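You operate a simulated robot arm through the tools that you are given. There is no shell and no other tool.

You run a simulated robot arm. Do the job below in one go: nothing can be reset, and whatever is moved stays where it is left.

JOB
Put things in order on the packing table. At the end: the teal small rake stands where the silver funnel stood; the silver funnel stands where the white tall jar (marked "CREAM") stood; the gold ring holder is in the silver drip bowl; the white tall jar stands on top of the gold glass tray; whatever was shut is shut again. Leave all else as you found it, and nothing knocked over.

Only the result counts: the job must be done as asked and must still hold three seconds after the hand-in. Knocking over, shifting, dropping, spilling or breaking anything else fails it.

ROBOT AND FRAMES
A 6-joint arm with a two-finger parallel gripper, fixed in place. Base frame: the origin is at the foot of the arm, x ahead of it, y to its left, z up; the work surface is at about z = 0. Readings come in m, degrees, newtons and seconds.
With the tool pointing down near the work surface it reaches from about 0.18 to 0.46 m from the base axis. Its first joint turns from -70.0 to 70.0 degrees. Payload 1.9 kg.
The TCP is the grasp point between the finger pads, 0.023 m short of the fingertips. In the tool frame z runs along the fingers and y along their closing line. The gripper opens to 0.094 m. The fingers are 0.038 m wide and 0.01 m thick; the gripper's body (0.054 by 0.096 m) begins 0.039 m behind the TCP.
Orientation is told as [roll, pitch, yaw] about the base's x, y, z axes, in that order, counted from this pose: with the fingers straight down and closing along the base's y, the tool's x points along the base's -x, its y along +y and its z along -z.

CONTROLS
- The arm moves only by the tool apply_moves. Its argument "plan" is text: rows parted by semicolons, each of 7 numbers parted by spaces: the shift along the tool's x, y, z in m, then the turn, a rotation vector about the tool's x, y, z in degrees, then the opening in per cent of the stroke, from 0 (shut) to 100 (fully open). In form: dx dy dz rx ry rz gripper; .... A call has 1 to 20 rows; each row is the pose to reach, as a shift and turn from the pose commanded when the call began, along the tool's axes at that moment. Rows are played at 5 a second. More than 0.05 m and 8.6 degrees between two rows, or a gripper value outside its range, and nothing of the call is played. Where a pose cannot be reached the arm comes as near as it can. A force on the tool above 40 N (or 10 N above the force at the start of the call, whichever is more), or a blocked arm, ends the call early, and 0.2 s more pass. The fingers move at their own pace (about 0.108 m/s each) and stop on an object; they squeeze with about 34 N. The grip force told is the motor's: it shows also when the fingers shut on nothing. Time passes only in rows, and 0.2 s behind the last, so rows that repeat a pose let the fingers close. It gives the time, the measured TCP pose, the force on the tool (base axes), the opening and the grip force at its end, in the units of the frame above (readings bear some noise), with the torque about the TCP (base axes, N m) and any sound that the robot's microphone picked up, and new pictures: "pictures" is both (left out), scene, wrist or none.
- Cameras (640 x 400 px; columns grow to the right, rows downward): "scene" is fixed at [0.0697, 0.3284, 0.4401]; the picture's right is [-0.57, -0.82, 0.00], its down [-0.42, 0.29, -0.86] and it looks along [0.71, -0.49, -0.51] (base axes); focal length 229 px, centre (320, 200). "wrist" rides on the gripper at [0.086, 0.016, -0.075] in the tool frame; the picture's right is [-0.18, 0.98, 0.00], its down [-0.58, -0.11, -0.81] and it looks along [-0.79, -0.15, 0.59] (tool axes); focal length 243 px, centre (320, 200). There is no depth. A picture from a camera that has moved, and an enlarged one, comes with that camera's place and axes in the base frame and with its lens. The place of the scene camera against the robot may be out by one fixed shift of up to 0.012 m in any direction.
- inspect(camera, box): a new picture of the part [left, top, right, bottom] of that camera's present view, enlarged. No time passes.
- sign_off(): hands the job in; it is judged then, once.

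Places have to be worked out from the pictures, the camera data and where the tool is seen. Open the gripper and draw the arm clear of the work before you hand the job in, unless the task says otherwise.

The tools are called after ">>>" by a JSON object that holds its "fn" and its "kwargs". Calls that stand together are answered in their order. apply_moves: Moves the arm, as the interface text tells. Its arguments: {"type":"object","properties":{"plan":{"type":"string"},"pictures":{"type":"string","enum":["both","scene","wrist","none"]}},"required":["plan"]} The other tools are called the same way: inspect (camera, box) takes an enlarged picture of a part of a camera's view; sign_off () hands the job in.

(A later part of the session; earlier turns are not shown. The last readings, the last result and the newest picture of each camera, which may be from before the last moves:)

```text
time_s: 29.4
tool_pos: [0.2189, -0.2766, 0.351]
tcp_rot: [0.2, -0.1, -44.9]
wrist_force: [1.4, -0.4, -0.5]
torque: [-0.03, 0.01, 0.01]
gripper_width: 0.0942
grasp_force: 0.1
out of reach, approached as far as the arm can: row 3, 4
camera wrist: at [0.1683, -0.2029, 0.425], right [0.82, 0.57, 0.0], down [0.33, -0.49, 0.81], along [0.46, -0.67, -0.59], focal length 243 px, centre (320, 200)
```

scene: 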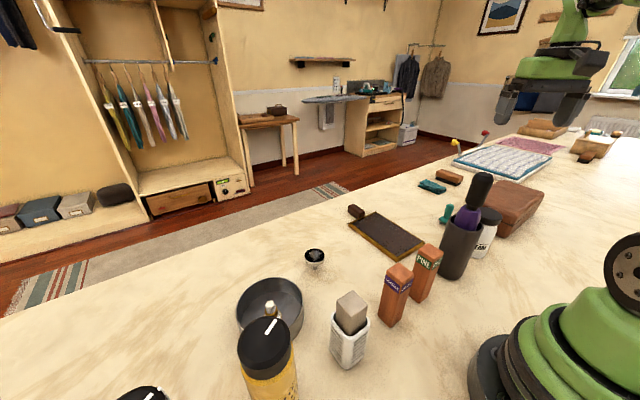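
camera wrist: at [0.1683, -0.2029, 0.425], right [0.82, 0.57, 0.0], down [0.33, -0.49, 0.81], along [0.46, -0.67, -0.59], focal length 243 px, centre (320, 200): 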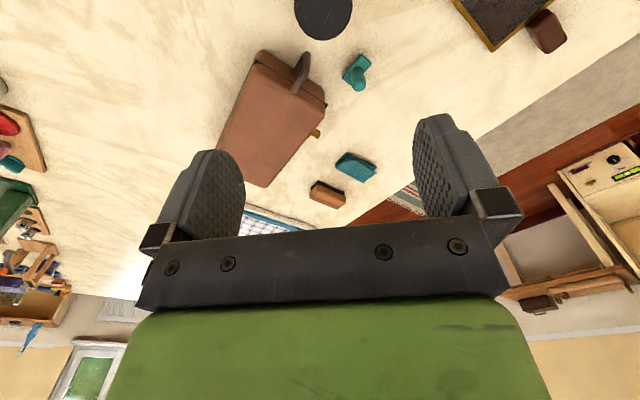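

>>> {"fn": "inspect", "kwargs": {"camera": "wrist", "box": [260, 0, 400, 110]}}

>>> {"fn": "inspect", "kwargs": {"camera": "scene", "box": [230, 270, 320, 340]}}

```text
3.64 times, centred on (330, 55) of wrist
camera zoom: at [0.1683, -0.2029, 0.425], right [0.82, 0.57, 0.0], down [0.33, -0.49, 0.81], along [0.46, -0.67, -0.59], focal length 882 px, centre (284, 727)
```

zoom: 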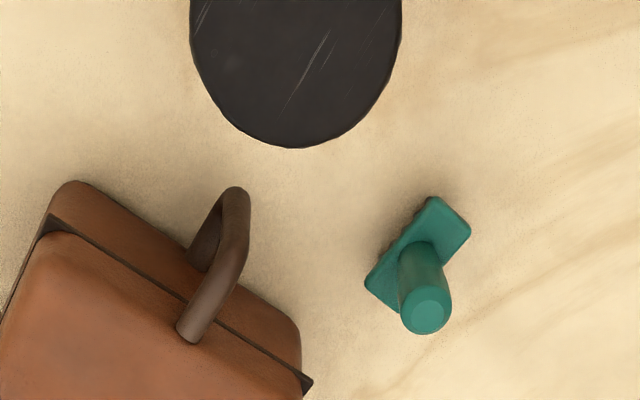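

```text
5.71 times, centred on (275, 305) of scene
camera zoom: at [0.0697, 0.3284, 0.4401], right [-0.57, -0.82, 0.0], down [-0.42, 0.29, -0.86], along [0.71, -0.49, -0.51], focal length 1307 px, centre (577, -400)
```

zoom: 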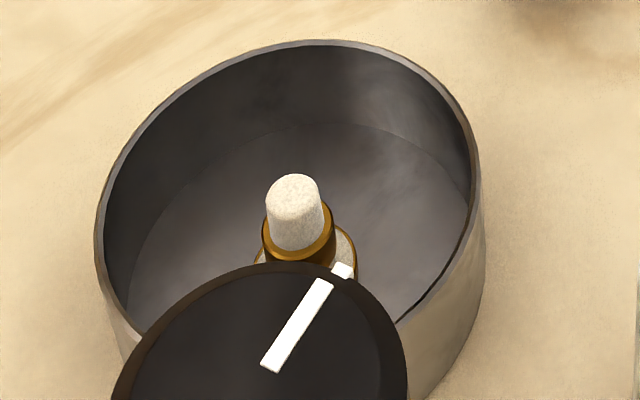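

The jar's centre is about (0.2205, -0.274), 62 mm lid, top near z 0.105. I'll turn to yaw -20 (keeps the camera away from the cup) and descend to just above the lid to check alignment.

>>> {"fn": "apply_moves", "kwargs": {"plan": "0.0007 0.003 0 0 0 -8 88; 0.0007 0.003 0.02 0 0 -16 88; 0.0007 0.003 0.05 0 0 -25 88; 0.0007 0.003 0.1 0 0 -25 88; 0.0007 0.003 0.14 0 0 -25 88; 0.0007 0.003 0.18 0 0 -25 88; 0.0007 0.003 0.19 0 0 -25 88; 0.0007 0.003 0.19 0 0 -25 88", "pictures": "both"}}

```text
refused: row 3 steps farther than a row can; nothing moved
```

>>> {"fn": "apply_moves", "kwargs": {"plan": "0.0007 0.003 0 0 0 -8 88; 0.0007 0.003 0.02 0 0 -16 88; 0.0007 0.003 0.05 0 0 -24 88; 0.0007 0.003 0.09 0 0 -25 88; 0.0007 0.003 0.13 0 0 -25 88; 0.0007 0.003 0.17 0 0 -25 88; 0.0007 0.003 0.19 0 0 -25 88; 0.0007 0.003 0.19 0 0 -25 88", "pictures": "both"}}

```text
time_s: 31.2
tool_pos: [0.2238, -0.2719, 0.1592]
tcp_rot: [0.0, -0.2, -20.0]
wrist_force: [0.1, 0.2, -0.9]
torque: [-0.01, -0.03, 0.03]
gripper_width: 0.0827
grasp_force: 0.0
camera wrist: at [0.1465, -0.2269, 0.2329], right [0.51, 0.86, 0.0], down [0.51, -0.3, 0.81], along [0.7, -0.41, -0.59], focal length 243 px, centre (320, 200)
```

scene: 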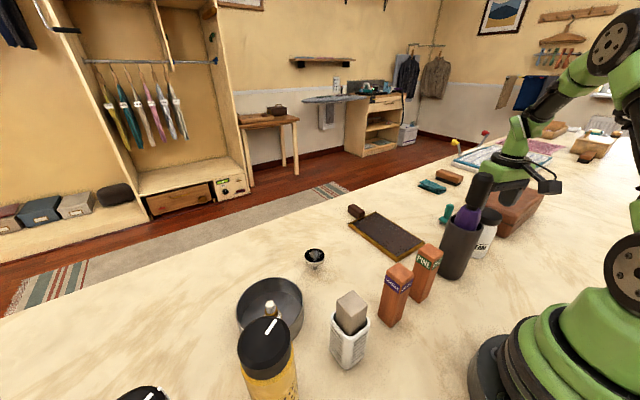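
wrist: 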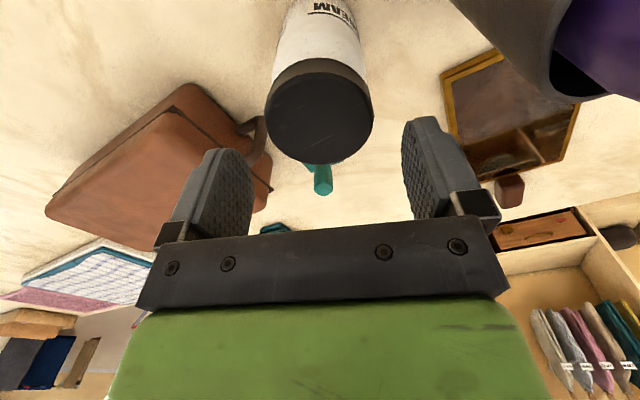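

The lid is centred exactly under the gripper (its image sits where the tool axis falls). Descend to z≈0.083 and close on the lid.

>>> {"fn": "apply_moves", "kwargs": {"plan": "0 0 0.02 0 0 0 88; 0 0 0.045 0 0 0 88; 0 0 0.065 0 0 0 88; 0 0 0.076 0 0 0 88; 0 0 0.076 0 0 0 88; 0 0 0.076 0 0 0 60; 0 0 0.076 0 0 0 55; 0 0 0.076 0 0 0 50; 0 0 0.076 0 0 0 50", "pictures": "both"}}

```text
time_s: 33.2
tool_pos: [0.2222, -0.2724, 0.085]
tcp_rot: [0.0, -0.1, -19.9]
wrist_force: [0.7, -0.1, 0.7]
torque: [-0.01, 0.0, -0.02]
gripper_width: 0.0609
grasp_force: 34.5
camera wrist: at [0.1451, -0.2278, 0.1589], right [0.51, 0.86, 0.0], down [0.51, -0.3, 0.81], along [0.7, -0.41, -0.59], focal length 243 px, centre (320, 200)
```

scene: 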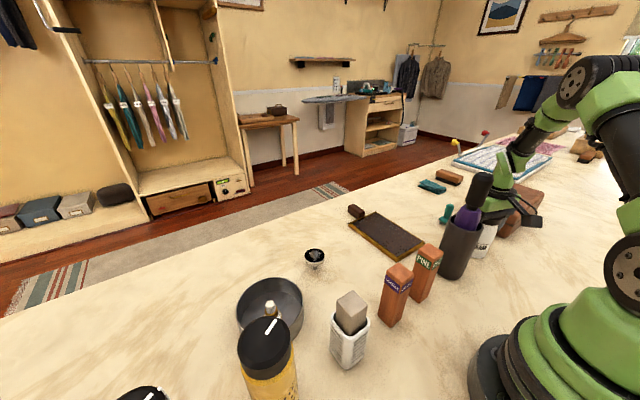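
wrist: 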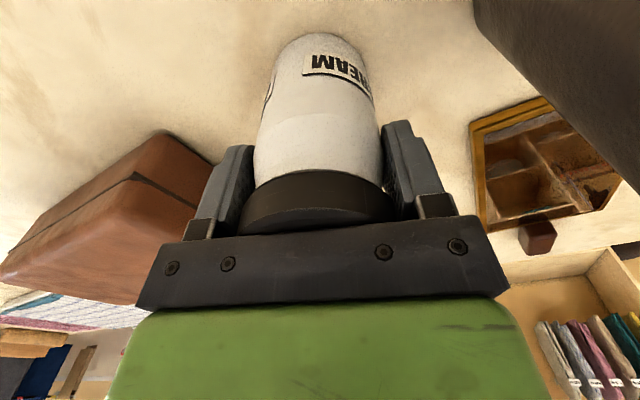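

Gripped at 61 mm. I'll lift a little first to check that the whole jar comes up with the lid.

>>> {"fn": "apply_moves", "kwargs": {"plan": "0 0 -0.005 0 0 0 50; 0 0 -0.015 0 0 0 50; 0 0 -0.03 0 0 0 50; 0 0 -0.03 0 0 0 50", "pictures": "wrist"}}

```text
time_s: 34.2
tool_pos: [0.2211, -0.2728, 0.1148]
tcp_rot: [0.1, -0.1, -19.9]
wrist_force: [0.7, -0.3, -2.5]
torque: [0.02, 0.03, 0.03]
gripper_width: 0.0614
grasp_force: 33.6
camera wrist: at [0.1442, -0.2275, 0.1883], right [0.51, 0.86, 0.0], down [0.51, -0.3, 0.81], along [0.7, -0.41, -0.59], focal length 243 px, centre (320, 200)
```

wrist: 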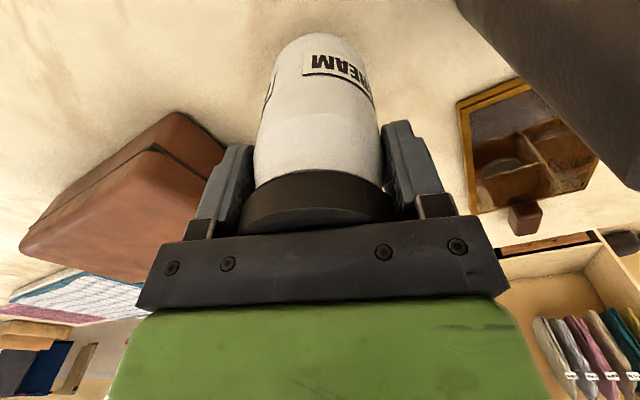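

The jar came up whole (about 3 N). Now I'll lift to z≈0.245 and carry it round the cup to above the tray centre (0.40, -0.13).

>>> {"fn": "apply_moves", "kwargs": {"plan": "0 0 -0.03 0 0 0 50; 0 0 -0.06 0 0 0 50; 0 0 -0.095 0 0 0 50; 0 0 -0.13 0 0 0 50; -0.03 0.018 -0.13 0 0 0 50; -0.06 0.037 -0.13 0 0 0 50; -0.094 0.0576 -0.13 0 0 0 50; -0.1 0.09 -0.13 0 0 0 50; -0.106 0.125 -0.13 0 0 0 50; -0.112 0.16 -0.13 0 0 0 50; -0.1187 0.1943 -0.13 0 0 0 50; -0.1187 0.1943 -0.13 0 0 0 50; -0.1187 0.1943 -0.13 0 0 0 50", "pictures": "both"}}

```text
time_s: 37.0
tool_pos: [0.3977, -0.1292, 0.2441]
tcp_rot: [0.0, -0.2, -19.9]
wrist_force: [0.3, 0.4, -2.4]
torque: [-0.02, -0.01, -0.02]
gripper_width: 0.061
grasp_force: 34.0
camera wrist: at [0.321, -0.0838, 0.3178], right [0.51, 0.86, 0.0], down [0.51, -0.3, 0.81], along [0.7, -0.41, -0.59], focal length 243 px, centre (320, 200)
```

scene: 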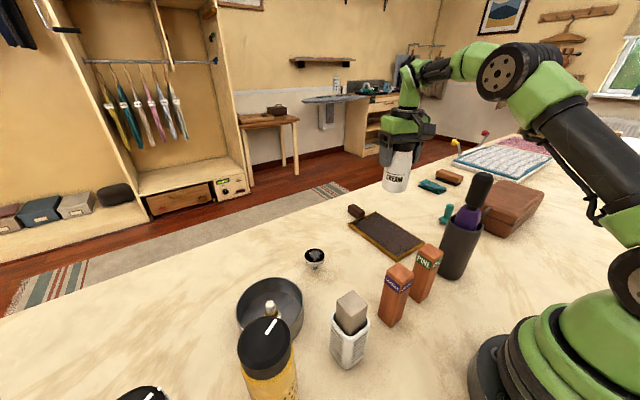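
wrist: 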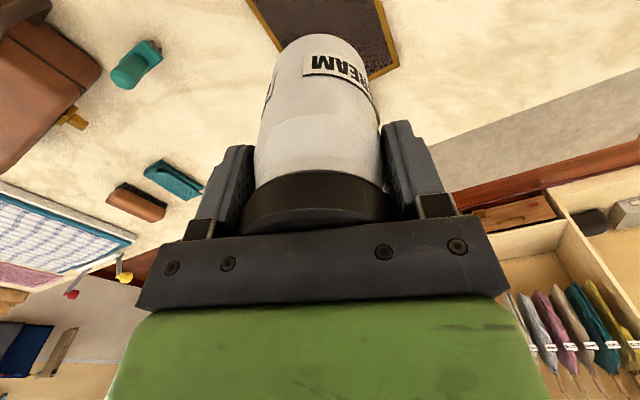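

The jar hangs above the tray centre. I'll lower it to a couple of centimetres above the tray, then in small steps to contact.

>>> {"fn": "apply_moves", "kwargs": {"plan": "0 0 0.03 0 0 0 50; 0 0 0.06 0 0 0 50; 0 0 0.09 0 0 0 50; 0 0 0.115 0 0 0 50; 0 0 0.13 0 0 0 50; 0 0 0.13 0 0 0 50", "pictures": "both"}}

```text
time_s: 38.4
tool_pos: [0.4012, -0.1282, 0.1175]
tcp_rot: [0.1, -0.1, -19.9]
wrist_force: [1.5, -0.9, -1.8]
torque: [-0.02, 0.01, 0.02]
gripper_width: 0.0611
grasp_force: 34.2
camera wrist: at [0.3244, -0.0837, 0.1885], right [0.51, 0.86, 0.0], down [0.51, -0.3, 0.81], along [0.7, -0.41, -0.59], focal length 243 px, centre (320, 200)
```

scene: 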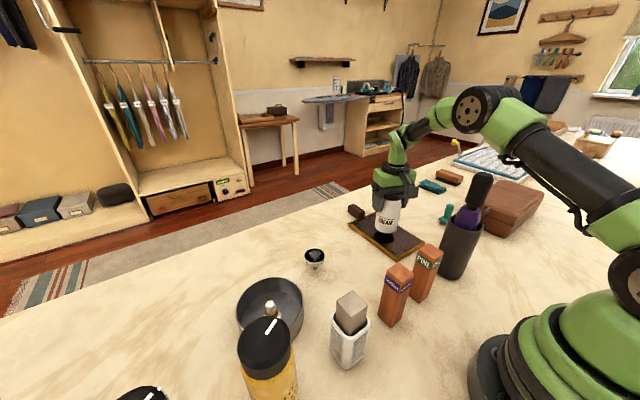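
wrist: 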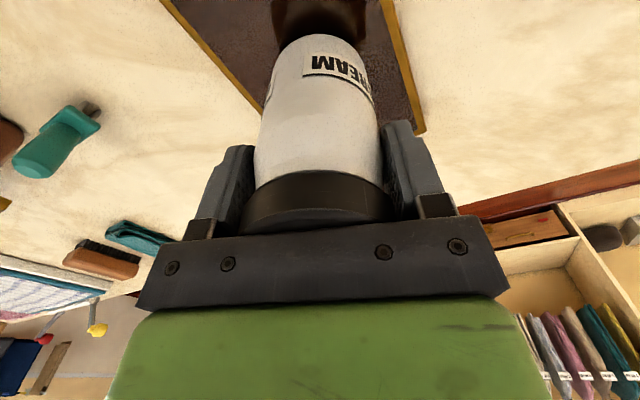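

>>> {"fn": "apply_moves", "kwargs": {"plan": "0 0 0.005 0 0 0 50; 0 0 0.01 0 0 0 50; 0 0 0.014 0 0 0 50; 0 0 0.014 0 0 0 50", "pictures": "scene"}}

>>> {"fn": "inspect", "kwargs": {"camera": "scene", "box": [340, 180, 430, 270]}}

```text
time_s: 39.4
tool_pos: [0.4001, -0.1286, 0.0996]
tcp_rot: [0.0, -0.1, -19.8]
wrist_force: [-0.3, -0.3, -2.7]
torque: [-0.01, 0.02, -0.02]
gripper_width: 0.061
grasp_force: 34.3
```

scene: 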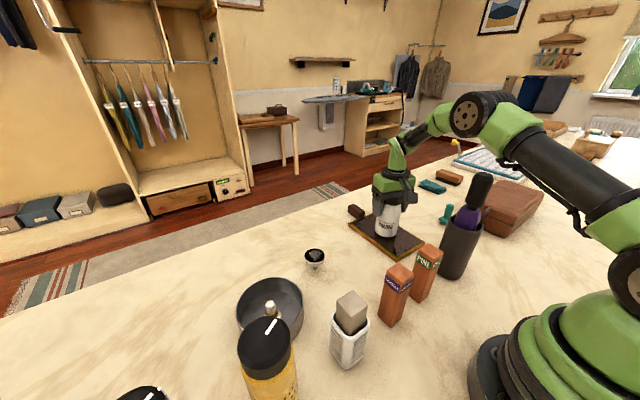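

```text
4.44 times, centred on (385, 225) of scene
camera zoom: at [0.0697, 0.3284, 0.4401], right [-0.57, -0.82, 0.0], down [-0.42, 0.29, -0.86], along [0.71, -0.49, -0.51], focal length 1016 px, centre (31, 89)
```

zoom: 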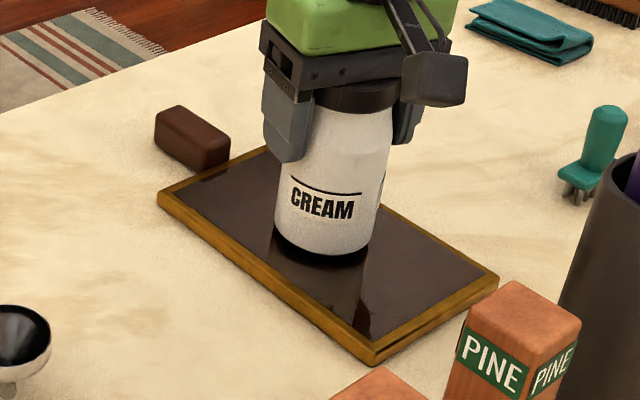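

Nearly down on the tray. Small 1 mm steps until contact.

>>> {"fn": "apply_moves", "kwargs": {"plan": "0 0 0.0015 0 0 0 50; 0 0 0.003 0 0 0 50; 0 0 0.0045 0 0 0 50; 0 0 0.0045 0 0 0 50", "pictures": "none"}}

```text
time_s: 40.4
tool_pos: [0.4007, -0.1296, 0.0968]
tcp_rot: [0.0, -0.1, -19.8]
wrist_force: [-0.9, -0.3, -0.2]
torque: [-0.07, 0.06, -0.05]
gripper_width: 0.0612
grasp_force: 34.1
```

The tray is now carrying the jar's weight. Release slowly and rise straight up.

>>> {"fn": "apply_moves", "kwargs": {"plan": "0 0 0.0003 0 0 0 55; 0 0 0 0 0 0 65; 0 0 0 0 0 0 75; 0 0 0 0 0 0 88; 0 0 0 0 0 0 88; 0 0 -0.02 0 0 0 88; 0 0 -0.05 0 0 0 88; 0 0 -0.09 0 0 0 88; 0 0 -0.13 0 0 0 88; 0 0 -0.15 0 0 0 88", "pictures": "both"}}

>>> {"fn": "inspect", "kwargs": {"camera": "scene", "box": [340, 180, 430, 270]}}

```text
time_s: 42.6
tool_pos: [0.3987, -0.129, 0.2475]
tcp_rot: [0.0, -0.1, -19.9]
wrist_force: [0.0, 0.3, -0.2]
torque: [0.03, 0.03, 0.01]
gripper_width: 0.0825
grasp_force: 0.1
camera wrist: at [0.3214, -0.0853, 0.3204], right [0.51, 0.86, 0.0], down [0.51, -0.3, 0.81], along [0.7, -0.41, -0.59], focal length 243 px, centre (320, 200)
```

scene: 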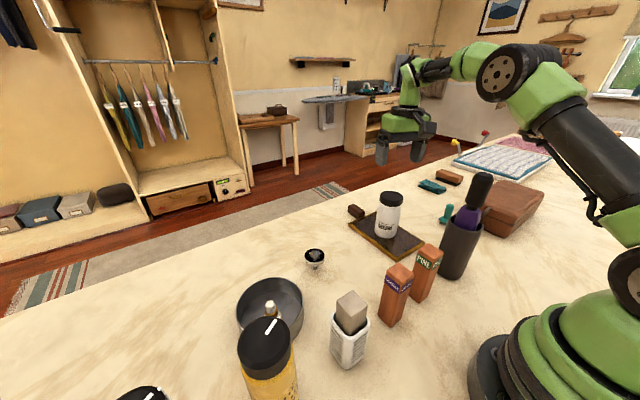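
wrist: 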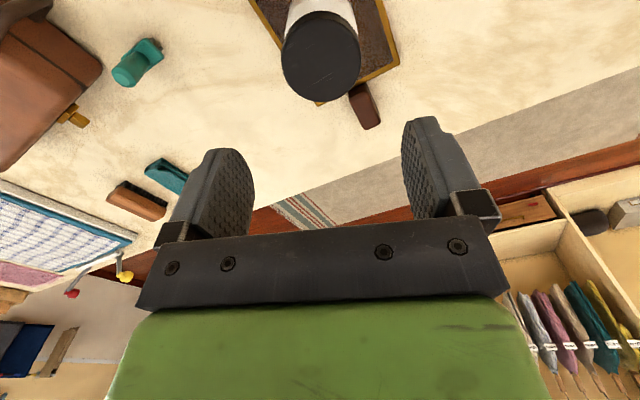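

```text
4.44 times, centred on (385, 225) of scene
camera zoom: at [0.0697, 0.3284, 0.4401], right [-0.57, -0.82, 0.0], down [-0.42, 0.29, -0.86], along [0.71, -0.49, -0.51], focal length 1016 px, centre (31, 89)
```

zoom: 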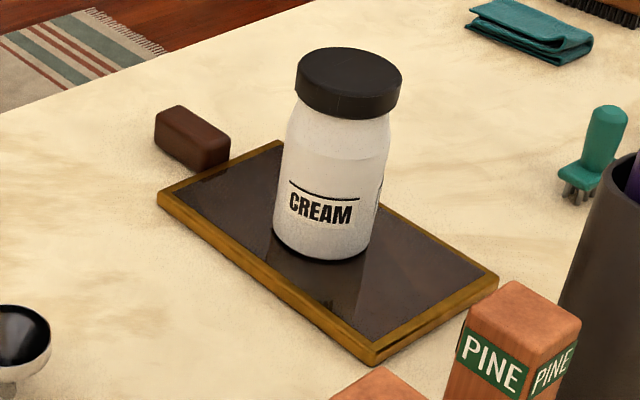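

The jar stands on the tray, tray unmoved. Next, the funnel: move over (0.407, 0.1095) at yaw 0 and look down on it.

>>> {"fn": "apply_moves", "kwargs": {"plan": "0.0123 0.0378 0 0 0 -3.3 88; 0.0246 0.0757 0 0 0 -6.6 85; 0.0369 0.1135 0 0 0 -10 80; 0.0491 0.1513 0.005 0 0 -13.3 80; 0.0614 0.1892 0.015 0 0 -16.6 80; 0.0737 0.227 0.03 0 0 -20 80; 0.0737 0.227 0.05 0 0 -20 80; 0.0737 0.227 0.05 0 0 -20 80", "pictures": "wrist"}}

>>> {"fn": "inspect", "kwargs": {"camera": "wrist", "box": [260, 0, 380, 75]}}

```text
time_s: 44.4
tool_pos: [0.408, 0.109, 0.1966]
tcp_rot: [0.0, -0.2, 0.1]
wrist_force: [-0.5, 0.4, 0.2]
torque: [0.04, 0.0, -0.01]
gripper_width: 0.0752
grasp_force: 0.0
camera wrist: at [0.3205, 0.1249, 0.2699], right [0.18, 0.98, 0.0], down [0.58, -0.11, 0.81], along [0.79, -0.15, -0.59], focal length 243 px, centre (320, 200)
```

wrist: 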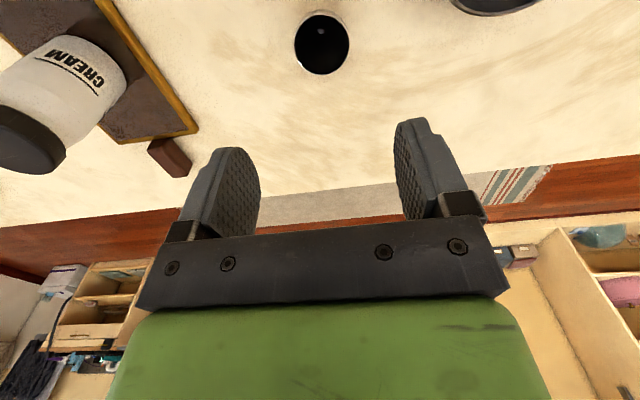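

```text
5.33 times, centred on (320, 38) of wrist
camera zoom: at [0.3205, 0.1249, 0.2699], right [0.18, 0.98, 0.0], down [0.58, -0.11, 0.81], along [0.79, -0.15, -0.59], focal length 1294 px, centre (320, 1067)
```

zoom: 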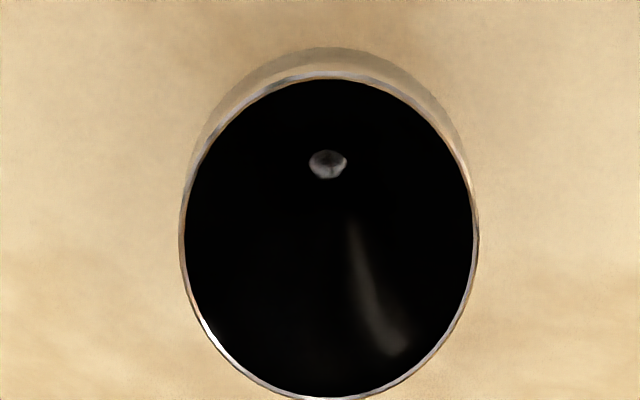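

The funnel rim centre is at (0.4067, 0.1105), within 1–2 mm of the tool axis. I'll go down to z≈0.10 with a 1.5 mm correction and re-check.

>>> {"fn": "apply_moves", "kwargs": {"plan": "0 0.0007 0.03 0 0 0 80; 0 0.0015 0.06 0 0 0 80; 0 0.0015 0.09 0 0 0 80; 0 0.0015 0.1 0 0 0 80; 0 0.0015 0.1 0 0 0 80", "pictures": "wrist"}}

>>> {"fn": "inspect", "kwargs": {"camera": "wrist", "box": [220, 60, 420, 185]}}

```text
time_s: 45.6
tool_pos: [0.408, 0.1101, 0.0973]
tcp_rot: [0.0, -0.1, 0.0]
wrist_force: [-0.9, 0.5, 0.0]
torque: [0.02, -0.01, -0.02]
gripper_width: 0.0752
grasp_force: 0.1
camera wrist: at [0.3195, 0.125, 0.1719], right [0.18, 0.98, 0.0], down [0.58, -0.11, 0.81], along [0.79, -0.15, -0.59], focal length 243 px, centre (320, 200)
```

wrist: 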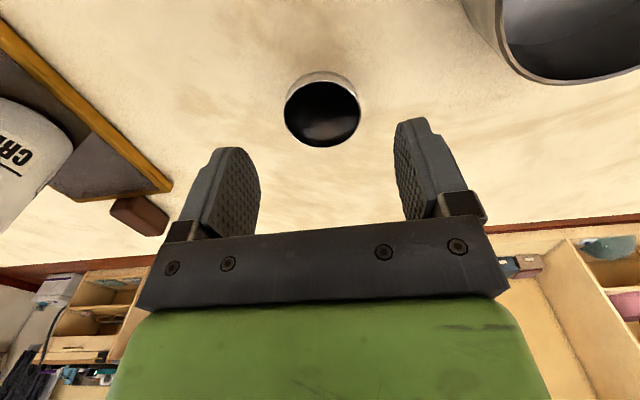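

```text
3.20 times, centred on (320, 122) of wrist
camera zoom: at [0.3195, 0.125, 0.1719], right [0.18, 0.98, 0.0], down [0.58, -0.11, 0.81], along [0.79, -0.15, -0.59], focal length 776 px, centre (320, 448)
```

zoom: 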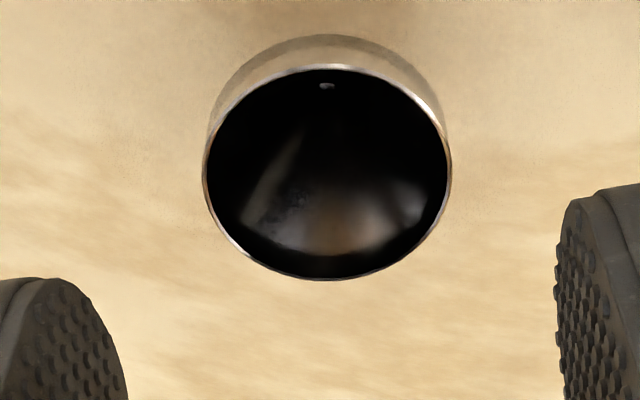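

Aligned to about 1 mm. Descend to z≈0.038 with a 1 mm shift and close on the rim.

>>> {"fn": "apply_moves", "kwargs": {"plan": "0 0.001 0.02 0 0 0 80; 0 0.001 0.04 0 0 0 80; 0 0.001 0.055 0 0 0 75; 0 0.001 0.059 0 0 0 65; 0 0.001 0.059 0 0 0 60; 0 0.001 0.059 0 0 0 55; 0 0.001 0.059 0 0 0 50; 0 0.001 0.059 0 0 0 45; 0 0.001 0.059 0 0 0 40; 0 0.001 0.059 0 0 0 40", "pictures": "both"}}

```text
time_s: 47.8
tool_pos: [0.4074, 0.1116, 0.0383]
tcp_rot: [-0.1, -0.1, 0.1]
wrist_force: [-0.4, -0.6, 0.6]
torque: [0.02, -0.02, 0.0]
gripper_width: 0.0462
grasp_force: 34.0
camera wrist: at [0.3206, 0.1268, 0.1116], right [0.18, 0.98, 0.0], down [0.58, -0.11, 0.81], along [0.79, -0.15, -0.59], focal length 243 px, centre (320, 200)
```

scene: 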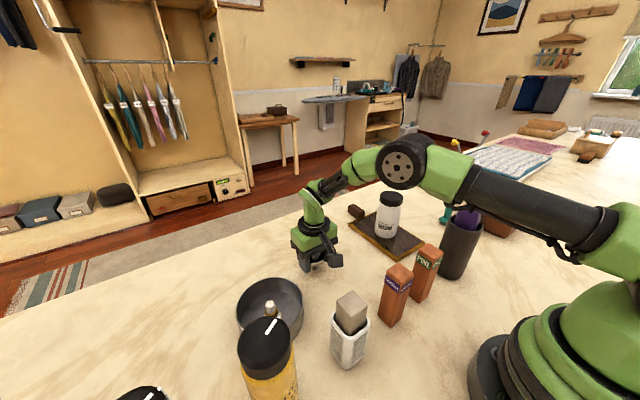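
wrist: 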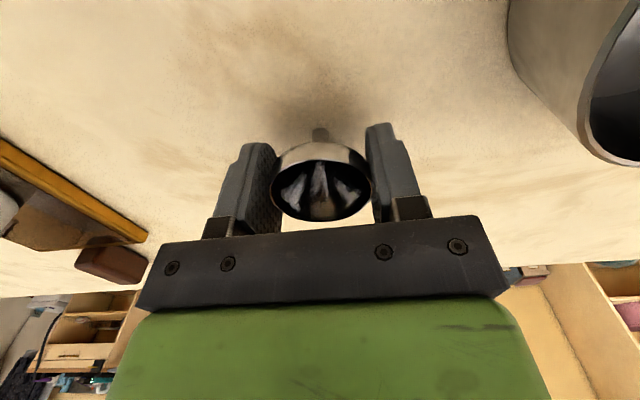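

The funnel is held at 46 mm; it stood at (0.407, 0.111). I'll lift it to z≈0.25 and carry it round toward the jar's old place.

>>> {"fn": "apply_moves", "kwargs": {"plan": "0 0 -0.008 0 0 0 40; 0 0 -0.04 0 0 0 40; 0 0 -0.085 0 0 0 40; 0 0 -0.13 0 0 0 40; 0 0 -0.175 0 0 0 40; 0 0 -0.212 0 0 0 40; 0.0078 -0.0414 -0.212 0 0 2.5 40; 0.0155 -0.0828 -0.212 0 0 5 40; 0.0233 -0.1241 -0.212 0 0 7.5 40; 0.031 -0.1655 -0.212 0 0 10 40; 0.0388 -0.2069 -0.212 0 0 12.5 40; 0.0465 -0.2483 -0.212 0 0 15 40; 0.0543 -0.2896 -0.212 0 0 17.5 40; 0.062 -0.331 -0.212 0 0 20 40; 0.062 -0.331 -0.212 0 0 20 40", "pictures": "both"}}

```text
time_s: 51.0
tool_pos: [0.3441, -0.2204, 0.249]
tcp_rot: [0.0, -0.1, -19.8]
wrist_force: [-0.5, 0.0, -0.2]
torque: [0.0, 0.03, 0.0]
gripper_width: 0.0465
grasp_force: 33.6
camera wrist: at [0.268, -0.1747, 0.3215], right [0.51, 0.86, 0.0], down [0.51, -0.3, 0.81], along [0.7, -0.41, -0.59], focal length 243 px, centre (320, 200)
```

scene: 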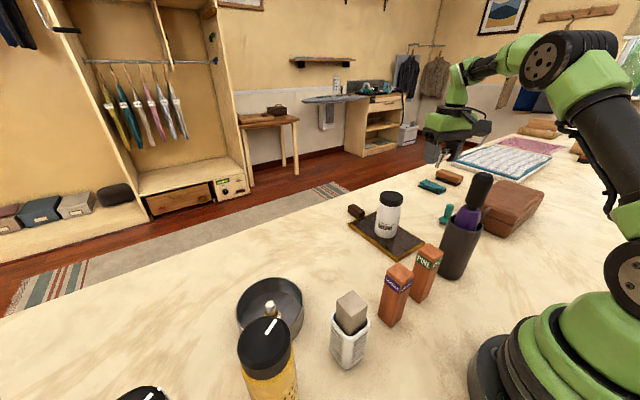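
wrist: 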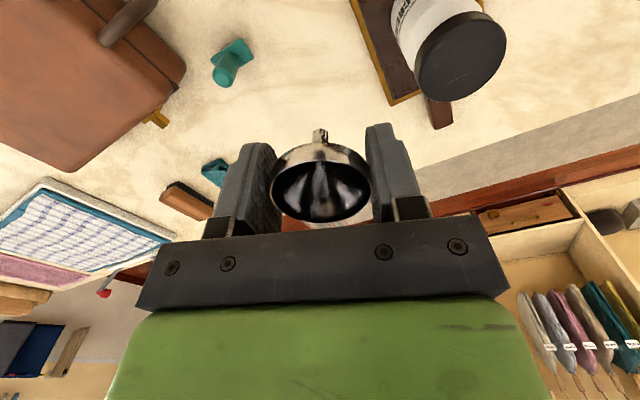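

Funnel still held straight. Move over the jar's old place (0.2215, -0.2725) and lower to about z=0.09, then look.

>>> {"fn": "apply_moves", "kwargs": {"plan": "0.0244 -0.0227 0 0 0 0 40; 0.0488 -0.0453 0 0 0 0 40; 0.0732 -0.068 0 0 0 0 40; 0.0976 -0.0906 0 0 0 0 40; 0.0976 -0.0906 0.04 0 0 0 40; 0.0976 -0.0906 0.08 0 0 0 40; 0.0976 -0.0906 0.12 0 0 0 40; 0.0976 -0.0906 0.155 0 0 0 40; 0.0976 -0.0906 0.155 0 0 0 40", "pictures": "both"}}

>>> {"fn": "inspect", "kwargs": {"camera": "scene", "box": [430, 90, 610, 290]}}

```text
time_s: 53.0
tool_pos: [0.2216, -0.2704, 0.0912]
tcp_rot: [0.0, -0.1, -20.0]
wrist_force: [0.2, 0.6, 0.0]
torque: [-0.03, 0.03, 0.0]
gripper_width: 0.0465
grasp_force: 34.3
camera wrist: at [0.145, -0.2261, 0.1658], right [0.51, 0.86, 0.0], down [0.51, -0.3, 0.81], along [0.7, -0.41, -0.59], focal length 243 px, centre (320, 200)
```

scene: 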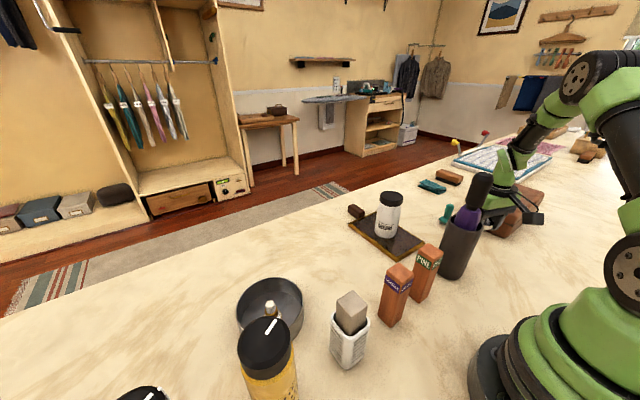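
wrist: 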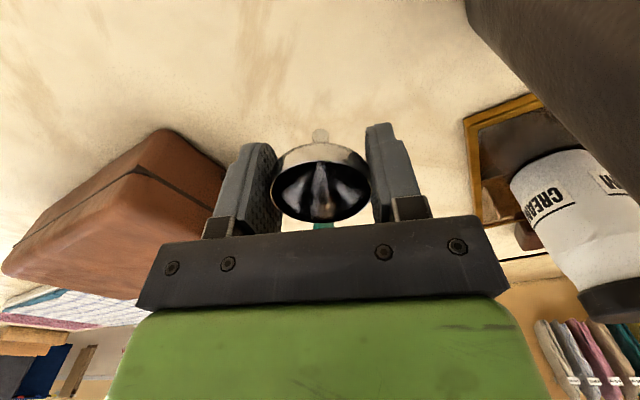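

```text
2.00 times, centred on (520, 190) of scene
camera zoom: at [0.0697, 0.3284, 0.4401], right [-0.57, -0.82, 0.0], down [-0.42, 0.29, -0.86], along [0.71, -0.49, -0.51], focal length 457 px, centre (-80, 220)
```

zoom: 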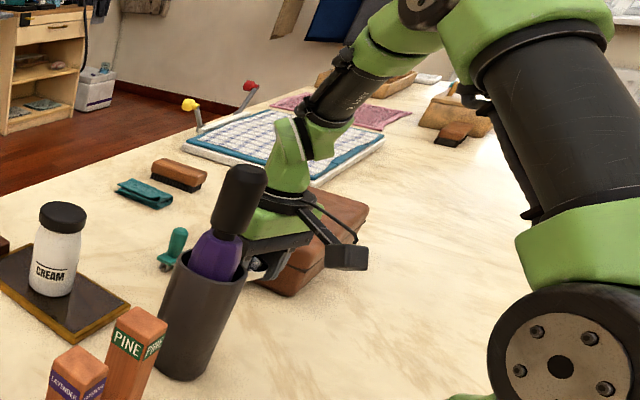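

Clear of the cup and the case. I'll lower to about 2 mm above the table, then probe gently for contact.

>>> {"fn": "apply_moves", "kwargs": {"plan": "0 -0.001 0.02 0 0 0 40; 0 -0.001 0.035 0 0 0 40; 0 -0.001 0.045 0 0 0 40; 0 -0.001 0.05 0 0 0 40; 0 -0.001 0.05 0 0 0 40", "pictures": "wrist"}}

```text
time_s: 54.2
tool_pos: [0.2231, -0.2745, 0.0427]
tcp_rot: [0.0, 0.0, -19.9]
wrist_force: [-0.5, 1.1, -0.8]
torque: [0.02, -0.02, 0.02]
gripper_width: 0.0464
grasp_force: 34.6
camera wrist: at [0.1469, -0.2288, 0.1171], right [0.51, 0.86, 0.0], down [0.51, -0.3, 0.81], along [0.7, -0.41, -0.59], focal length 243 px, centre (320, 200)
```

wrist: 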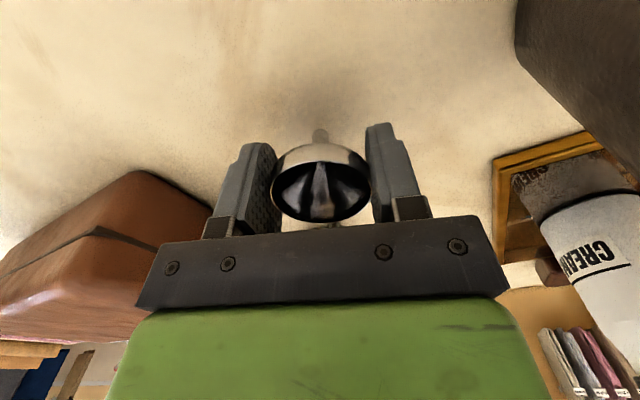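

>>> {"fn": "apply_moves", "kwargs": {"plan": "0 0 0.001 0 0 0 40; 0 0 0.002 0 0 0 40; 0 0 0.003 0 0 0 40; 0 0 0.003 0 0 0 40", "pictures": "none"}}

```text
time_s: 55.2
tool_pos: [0.2247, -0.273, 0.0407]
tcp_rot: [0.1, 0.0, -20.0]
wrist_force: [-0.2, 0.2, -1.2]
torque: [-0.05, 0.02, -0.01]
gripper_width: 0.0465
grasp_force: 34.2
```

>>> {"fn": "apply_moves", "kwargs": {"plan": "0 0 0.0007 0 0 0 40; 0 0 0.0014 0 0 0 40; 0 0 0.0014 0 0 0 40", "pictures": "none"}}

```text
time_s: 56.0
tool_pos: [0.224, -0.2724, 0.0406]
tcp_rot: [0.0, 0.0, -19.9]
wrist_force: [0.5, 1.1, 0.2]
torque: [0.0, -0.02, -0.03]
gripper_width: 0.0464
grasp_force: 33.6
```

>>> {"fn": "apply_moves", "kwargs": {"plan": "0 0 0.0005 0 0 0 40; 0 0 0.001 0 0 0 40; 0 0 0.001 0 0 0 40", "pictures": "none"}}

```text
time_s: 56.8
tool_pos: [0.223, -0.2723, 0.0385]
tcp_rot: [0.0, -0.2, -19.9]
wrist_force: [-0.4, 0.5, -0.4]
torque: [0.01, 0.02, -0.01]
gripper_width: 0.0463
grasp_force: 34.1
```

>>> {"fn": "apply_moves", "kwargs": {"plan": "0 0 0.0005 0 0 0 40; 0 0 0.001 0 0 0 40; 0 0 0.001 0 0 0 40", "pictures": "none"}}

```text
time_s: 57.6
tool_pos: [0.2232, -0.2725, 0.0372]
tcp_rot: [-0.1, -0.2, -19.8]
wrist_force: [-2.6, 1.0, 8.5]
torque: [0.02, 0.05, 0.0]
gripper_width: 0.0464
grasp_force: 34.0
```

Contact with the table (8.5 N). Ease back half a millimetre, then open slowly and rise straight up.

>>> {"fn": "apply_moves", "kwargs": {"plan": "0 0 -0.0006 0 0 0 40; 0 0 -0.0006 0 0 0 40; 0 0 -0.0006 0 0 0 52; 0 0 -0.0006 0 0 0 55; 0 0 -0.0006 0 0 0 60; 0 0 -0.0006 0 0 0 70; 0 0 -0.0006 0 0 0 70; 0 0 -0.0006 0 0 0 70", "pictures": "wrist"}}

```text
time_s: 59.4
tool_pos: [0.223, -0.273, 0.0376]
tcp_rot: [-0.1, -0.1, -19.9]
wrist_force: [-0.6, -0.2, -0.3]
torque: [0.01, 0.0, 0.0]
gripper_width: 0.0657
grasp_force: 0.0
camera wrist: at [0.1467, -0.2276, 0.112], right [0.51, 0.86, 0.0], down [0.51, -0.3, 0.81], along [0.7, -0.41, -0.59], focal length 243 px, centre (320, 200)
```

wrist: 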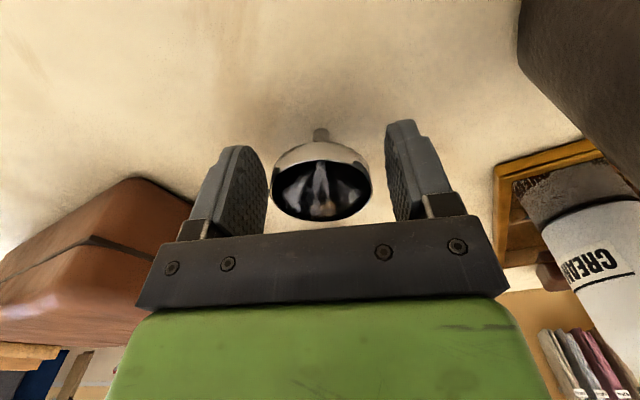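

The funnel stands free and upright at the jar's old place. I'll rise, then go toward the rake at yaw -45, near (0.30, -0.30), z≈0.24.

>>> {"fn": "apply_moves", "kwargs": {"plan": "0 0 -0.02 0 0 0 70; 0 0 -0.06 0 0 0 70; 0 0 -0.1 0 0 0 70; 0 0 -0.15 0 0 0 70; 0 0 -0.2 0 0 0 60; -0.027 0 -0.2 0 0 8.4 55; -0.054 0.0005 -0.2 0 0 16.8 55; -0.0816 0.0008 -0.2 0 0 25.1 55; -0.0816 0.0008 -0.2 0 0 25.1 55", "pictures": "both"}}

>>> {"fn": "inspect", "kwargs": {"camera": "scene", "box": [420, 150, 520, 290]}}

```text
time_s: 61.4
tool_pos: [0.3008, -0.2981, 0.2398]
tcp_rot: [0.2, 0.0, -45.2]
wrist_force: [-0.6, 0.2, 1.5]
torque: [-0.01, 0.02, -0.03]
gripper_width: 0.0515
grasp_force: 0.0
camera wrist: at [0.25, -0.2263, 0.3137], right [0.83, 0.56, 0.0], down [0.33, -0.49, 0.81], along [0.45, -0.67, -0.59], focal length 243 px, centre (320, 200)
```

scene: 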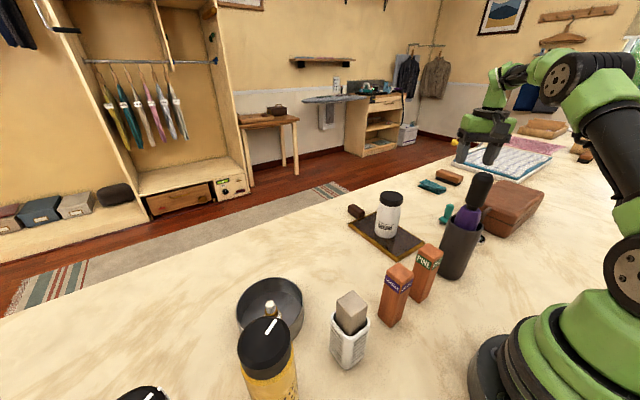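
wrist: 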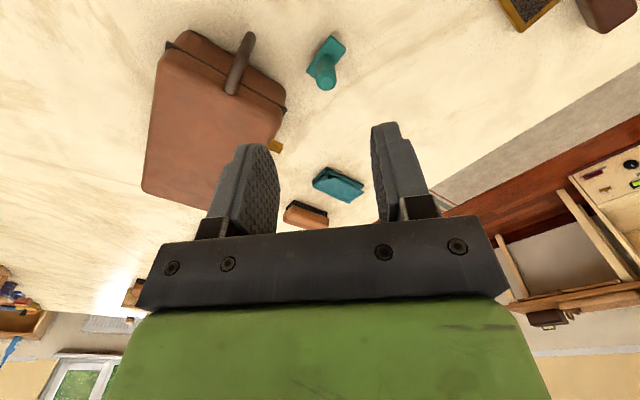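

```text
2.86 times, centred on (470, 220) of scene
camera zoom: at [0.0697, 0.3284, 0.4401], right [-0.57, -0.82, 0.0], down [-0.42, 0.29, -0.86], along [0.71, -0.49, -0.51], focal length 654 px, centre (-109, 143)
```

zoom: 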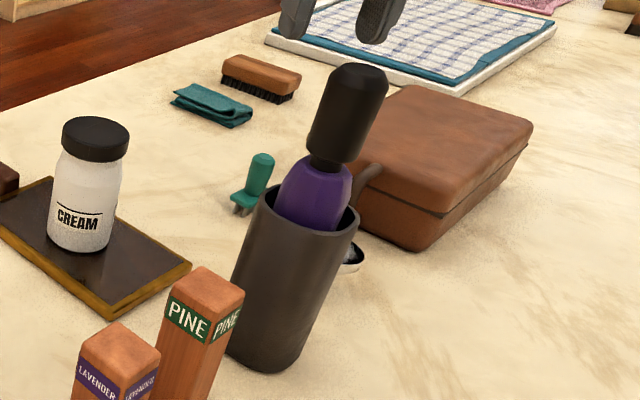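

>>> {"fn": "inspect", "kwargs": {"camera": "wrist", "box": [280, 20, 380, 100]}}

>>> {"fn": "inspect", "kwargs": {"camera": "scene", "box": [425, 190, 475, 235]}}

```text
5.00 times, centred on (330, 60) of wrist
camera zoom: at [0.25, -0.2263, 0.3137], right [0.83, 0.56, 0.0], down [0.33, -0.49, 0.81], along [0.45, -0.67, -0.59], focal length 1213 px, centre (270, 900)
```

zoom: 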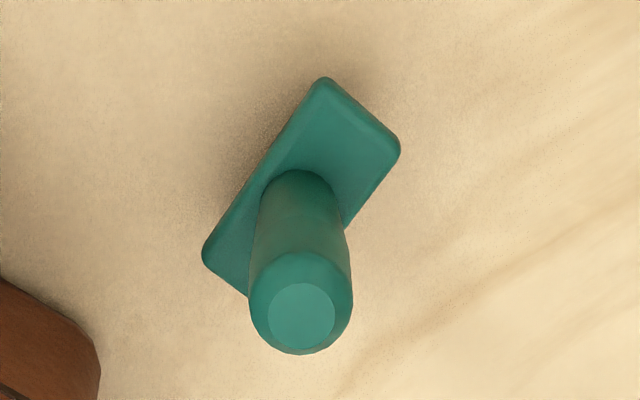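

```text
8.89 times, centred on (450, 212) of scene
camera zoom: at [0.0697, 0.3284, 0.4401], right [-0.57, -0.82, 0.0], down [-0.42, 0.29, -0.86], along [0.71, -0.49, -0.51], focal length 2033 px, centre (-836, 89)
```

zoom: 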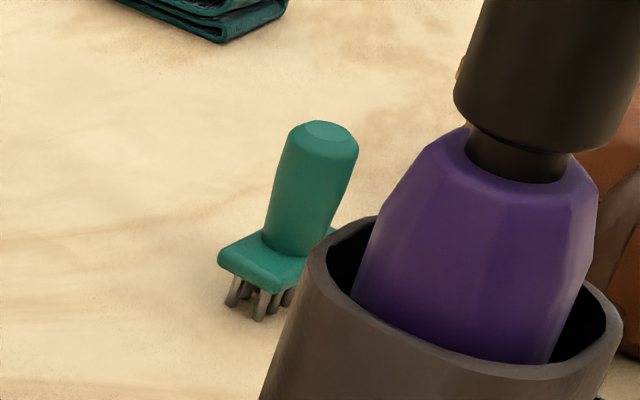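

Rake's handle axis is at about (0.3297, -0.3315), top z≈0.066. It's at 0.468 m reach, so I'll tilt the tool 12° outward about its closing axis and hover above it at z=0.13.

>>> {"fn": "apply_moves", "kwargs": {"plan": "-0.015 -0.001 0.02 0 -4 0 55; -0.03 -0.002 0.05 0 -8 0 55; -0.0441 -0.003 0.08 0 -12 0 55; -0.0441 -0.003 0.11 0 -12 0 55; -0.0441 -0.003 0.11 0 -12 0 55", "pictures": "both"}}

>>> {"fn": "inspect", "kwargs": {"camera": "wrist", "box": [220, 40, 420, 165]}}

```text
time_s: 62.6
tool_pos: [0.3276, -0.3326, 0.1287]
tcp_rot: [0.2, -12.0, -45.1]
wrist_force: [-1.2, 0.8, 0.9]
torque: [0.01, -0.01, 0.02]
gripper_width: 0.0517
grasp_force: 0.0
camera wrist: at [0.2678, -0.2509, 0.1836], right [0.82, 0.57, 0.04], down [0.2, -0.36, 0.91], along [0.53, -0.74, -0.41], focal length 243 px, centre (320, 200)
```

scene: 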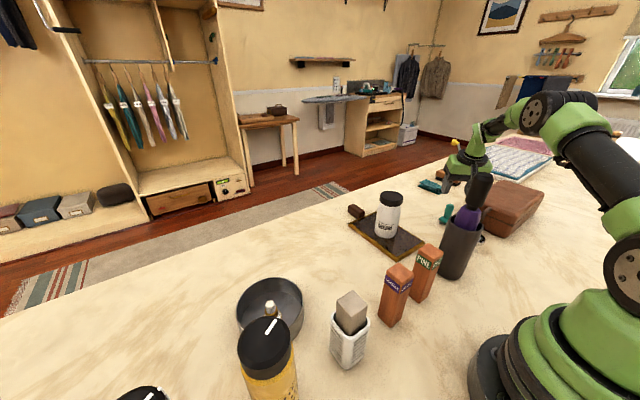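
wrist: 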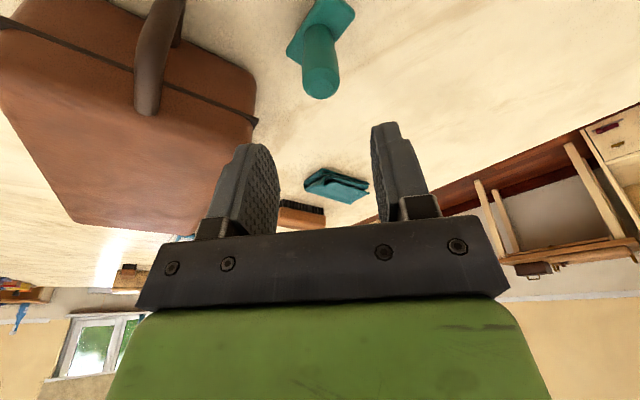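

```text
3.20 times, centred on (320, 102) of wrist
camera zoom: at [0.2678, -0.2509, 0.1836], right [0.82, 0.57, 0.04], down [0.2, -0.36, 0.91], along [0.53, -0.74, -0.41], focal length 776 px, centre (320, 512)
```

zoom: 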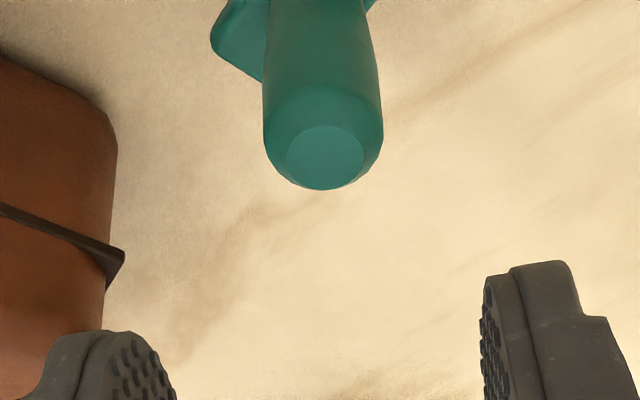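

The handle top sits within 1 mm of the tool axis. Descend vertically (accounting for tilt) to z≈0.052 and close.

>>> {"fn": "apply_moves", "kwargs": {"plan": "0.005 0.001 0.0235 0 0 0 55; 0.01 0.001 0.047 0 0 0 55; 0.0145 0.001 0.068 0 0 0 55; 0.016 0.001 0.075 0 0 0 55; 0.016 0.001 0.075 0 0 0 55", "pictures": "both"}}

```text
time_s: 63.8
tool_pos: [0.3303, -0.3322, 0.053]
tcp_rot: [0.1, -12.1, -45.0]
wrist_force: [0.4, -0.7, 0.2]
torque: [0.01, 0.02, -0.03]
gripper_width: 0.0515
grasp_force: 0.1
camera wrist: at [0.2695, -0.2511, 0.1062], right [0.82, 0.57, 0.04], down [0.2, -0.36, 0.91], along [0.53, -0.74, -0.41], focal length 243 px, centre (320, 200)
```

scene: 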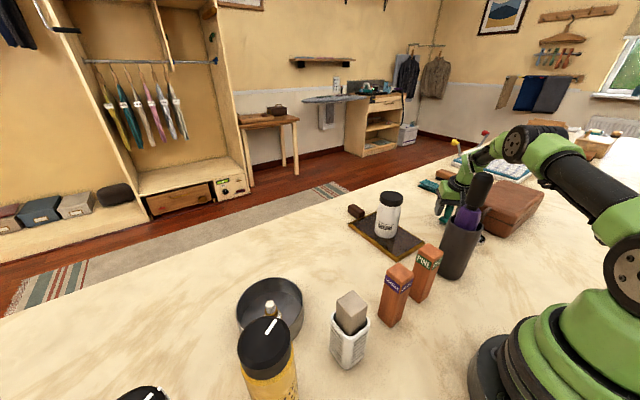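
wrist: 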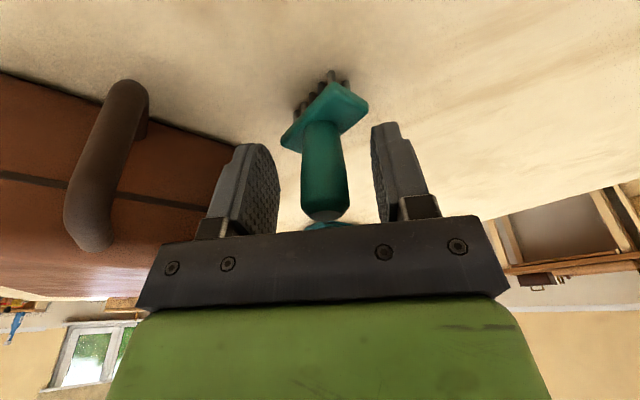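

The handle is centred between the fingers. Close on it.

>>> {"fn": "apply_moves", "kwargs": {"plan": "0 0 0 0 0 0 40; 0 0 0 0 0 0 30; 0 0 0 0 0 0 20; 0 0 0 0 0 0 10; 0 0 0 0 0 0 10; 0 0 0 0 0 0 10", "pictures": "wrist"}}

```text
time_s: 65.2
tool_pos: [0.329, -0.3331, 0.0521]
tcp_rot: [0.1, -12.1, -44.9]
wrist_force: [-0.5, 0.4, 0.0]
torque: [0.02, 0.01, 0.02]
gripper_width: 0.0204
grasp_force: 33.7
camera wrist: at [0.2695, -0.2511, 0.1064], right [0.82, 0.57, 0.04], down [0.2, -0.36, 0.91], along [0.53, -0.74, -0.41], focal length 243 px, centre (320, 200)
```

wrist: 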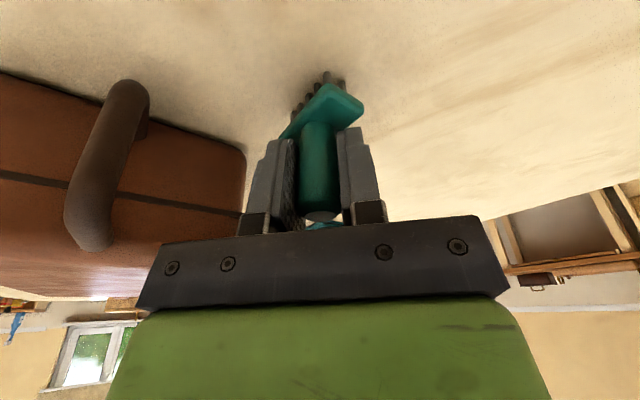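

Gripped at 20 mm. I'll lift 3 cm vertically first and check that the rake hangs straight.

>>> {"fn": "apply_moves", "kwargs": {"plan": "-0.0021 0 -0.0098 0 0 0 10; -0.0042 0 -0.0196 0 0 0 10; -0.0062 0 -0.0293 0 0 0 10; -0.0062 0 -0.0293 0 0 0 10", "pictures": "wrist"}}

```text
time_s: 66.2
tool_pos: [0.3292, -0.333, 0.0805]
tcp_rot: [0.2, -12.0, -45.1]
wrist_force: [0.1, 0.5, -0.2]
torque: [0.0, -0.03, 0.03]
gripper_width: 0.0206
grasp_force: 33.6
camera wrist: at [0.2688, -0.2505, 0.1358], right [0.82, 0.57, 0.04], down [0.2, -0.36, 0.91], along [0.53, -0.74, -0.41], focal length 243 px, centre (320, 200)
```

wrist: 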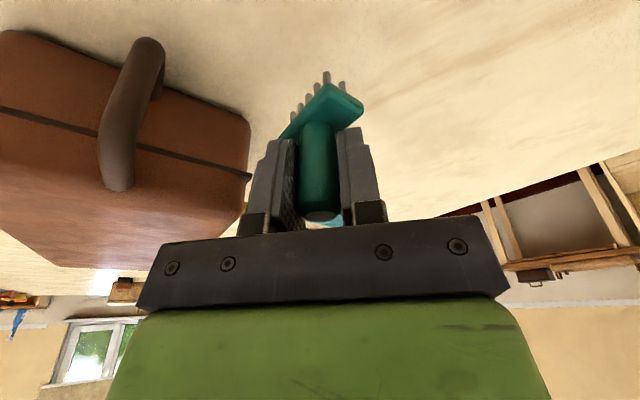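

The rake is unchanged in the grip. Carry it, raised to z≈0.22, straight across to above the funnel's old place (0.407, 0.111), keeping orientation.

>>> {"fn": "apply_moves", "kwargs": {"plan": "-0.0083 0 -0.0391 0 0 0 10; -0.0166 0 -0.0782 0 0 0 10; -0.0125 0.0165 -0.1149 0 0 0 10; 0.0018 0.0441 -0.1415 0 0 0 10; 0.0221 0.0735 -0.1458 0 0 0 10; 0.045 0.1066 -0.1507 0 0 0 10; 0.0679 0.1397 -0.1555 0 0 0 10; 0.0907 0.1728 -0.1604 0 0 0 10; 0.1136 0.2059 -0.1652 0 0 0 10; 0.1365 0.2389 -0.1701 0 0 0 10; 0.1593 0.272 -0.175 0 0 0 10; 0.1822 0.3051 -0.1798 0 0 0 10; 0.2051 0.3382 -0.1847 0 0 0 10; 0.2254 0.3676 -0.189 0 0 0 10; 0.2254 0.3676 -0.189 0 0 0 10", "pictures": "both"}}

```text
time_s: 69.4
tool_pos: [0.4058, 0.111, 0.218]
tcp_rot: [0.0, -12.1, -45.1]
wrist_force: [-0.6, 0.1, -0.7]
torque: [-0.02, 0.02, 0.02]
gripper_width: 0.0206
grasp_force: 34.0
camera wrist: at [0.3463, 0.1941, 0.2733], right [0.82, 0.57, 0.04], down [0.2, -0.36, 0.91], along [0.53, -0.74, -0.41], focal length 243 px, centre (320, 200)
```

scene: 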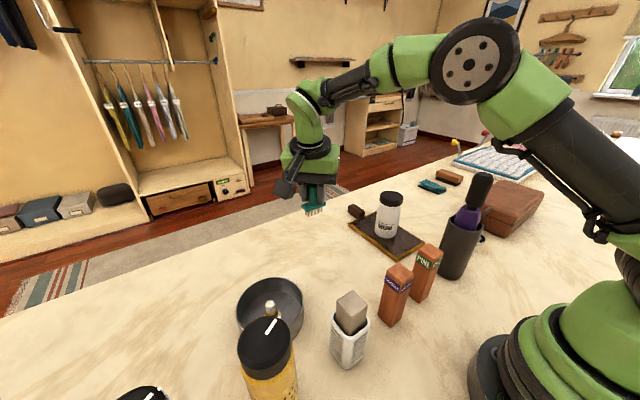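
wrist: 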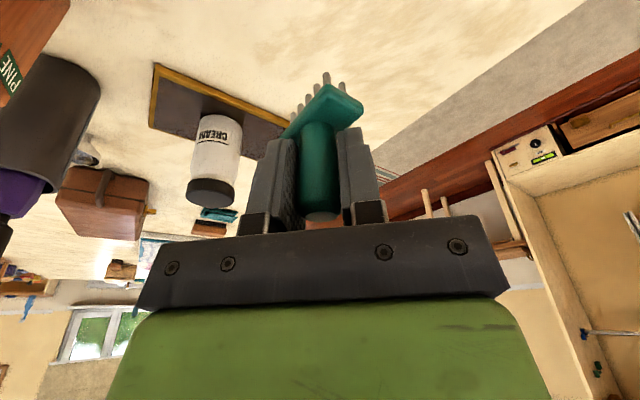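

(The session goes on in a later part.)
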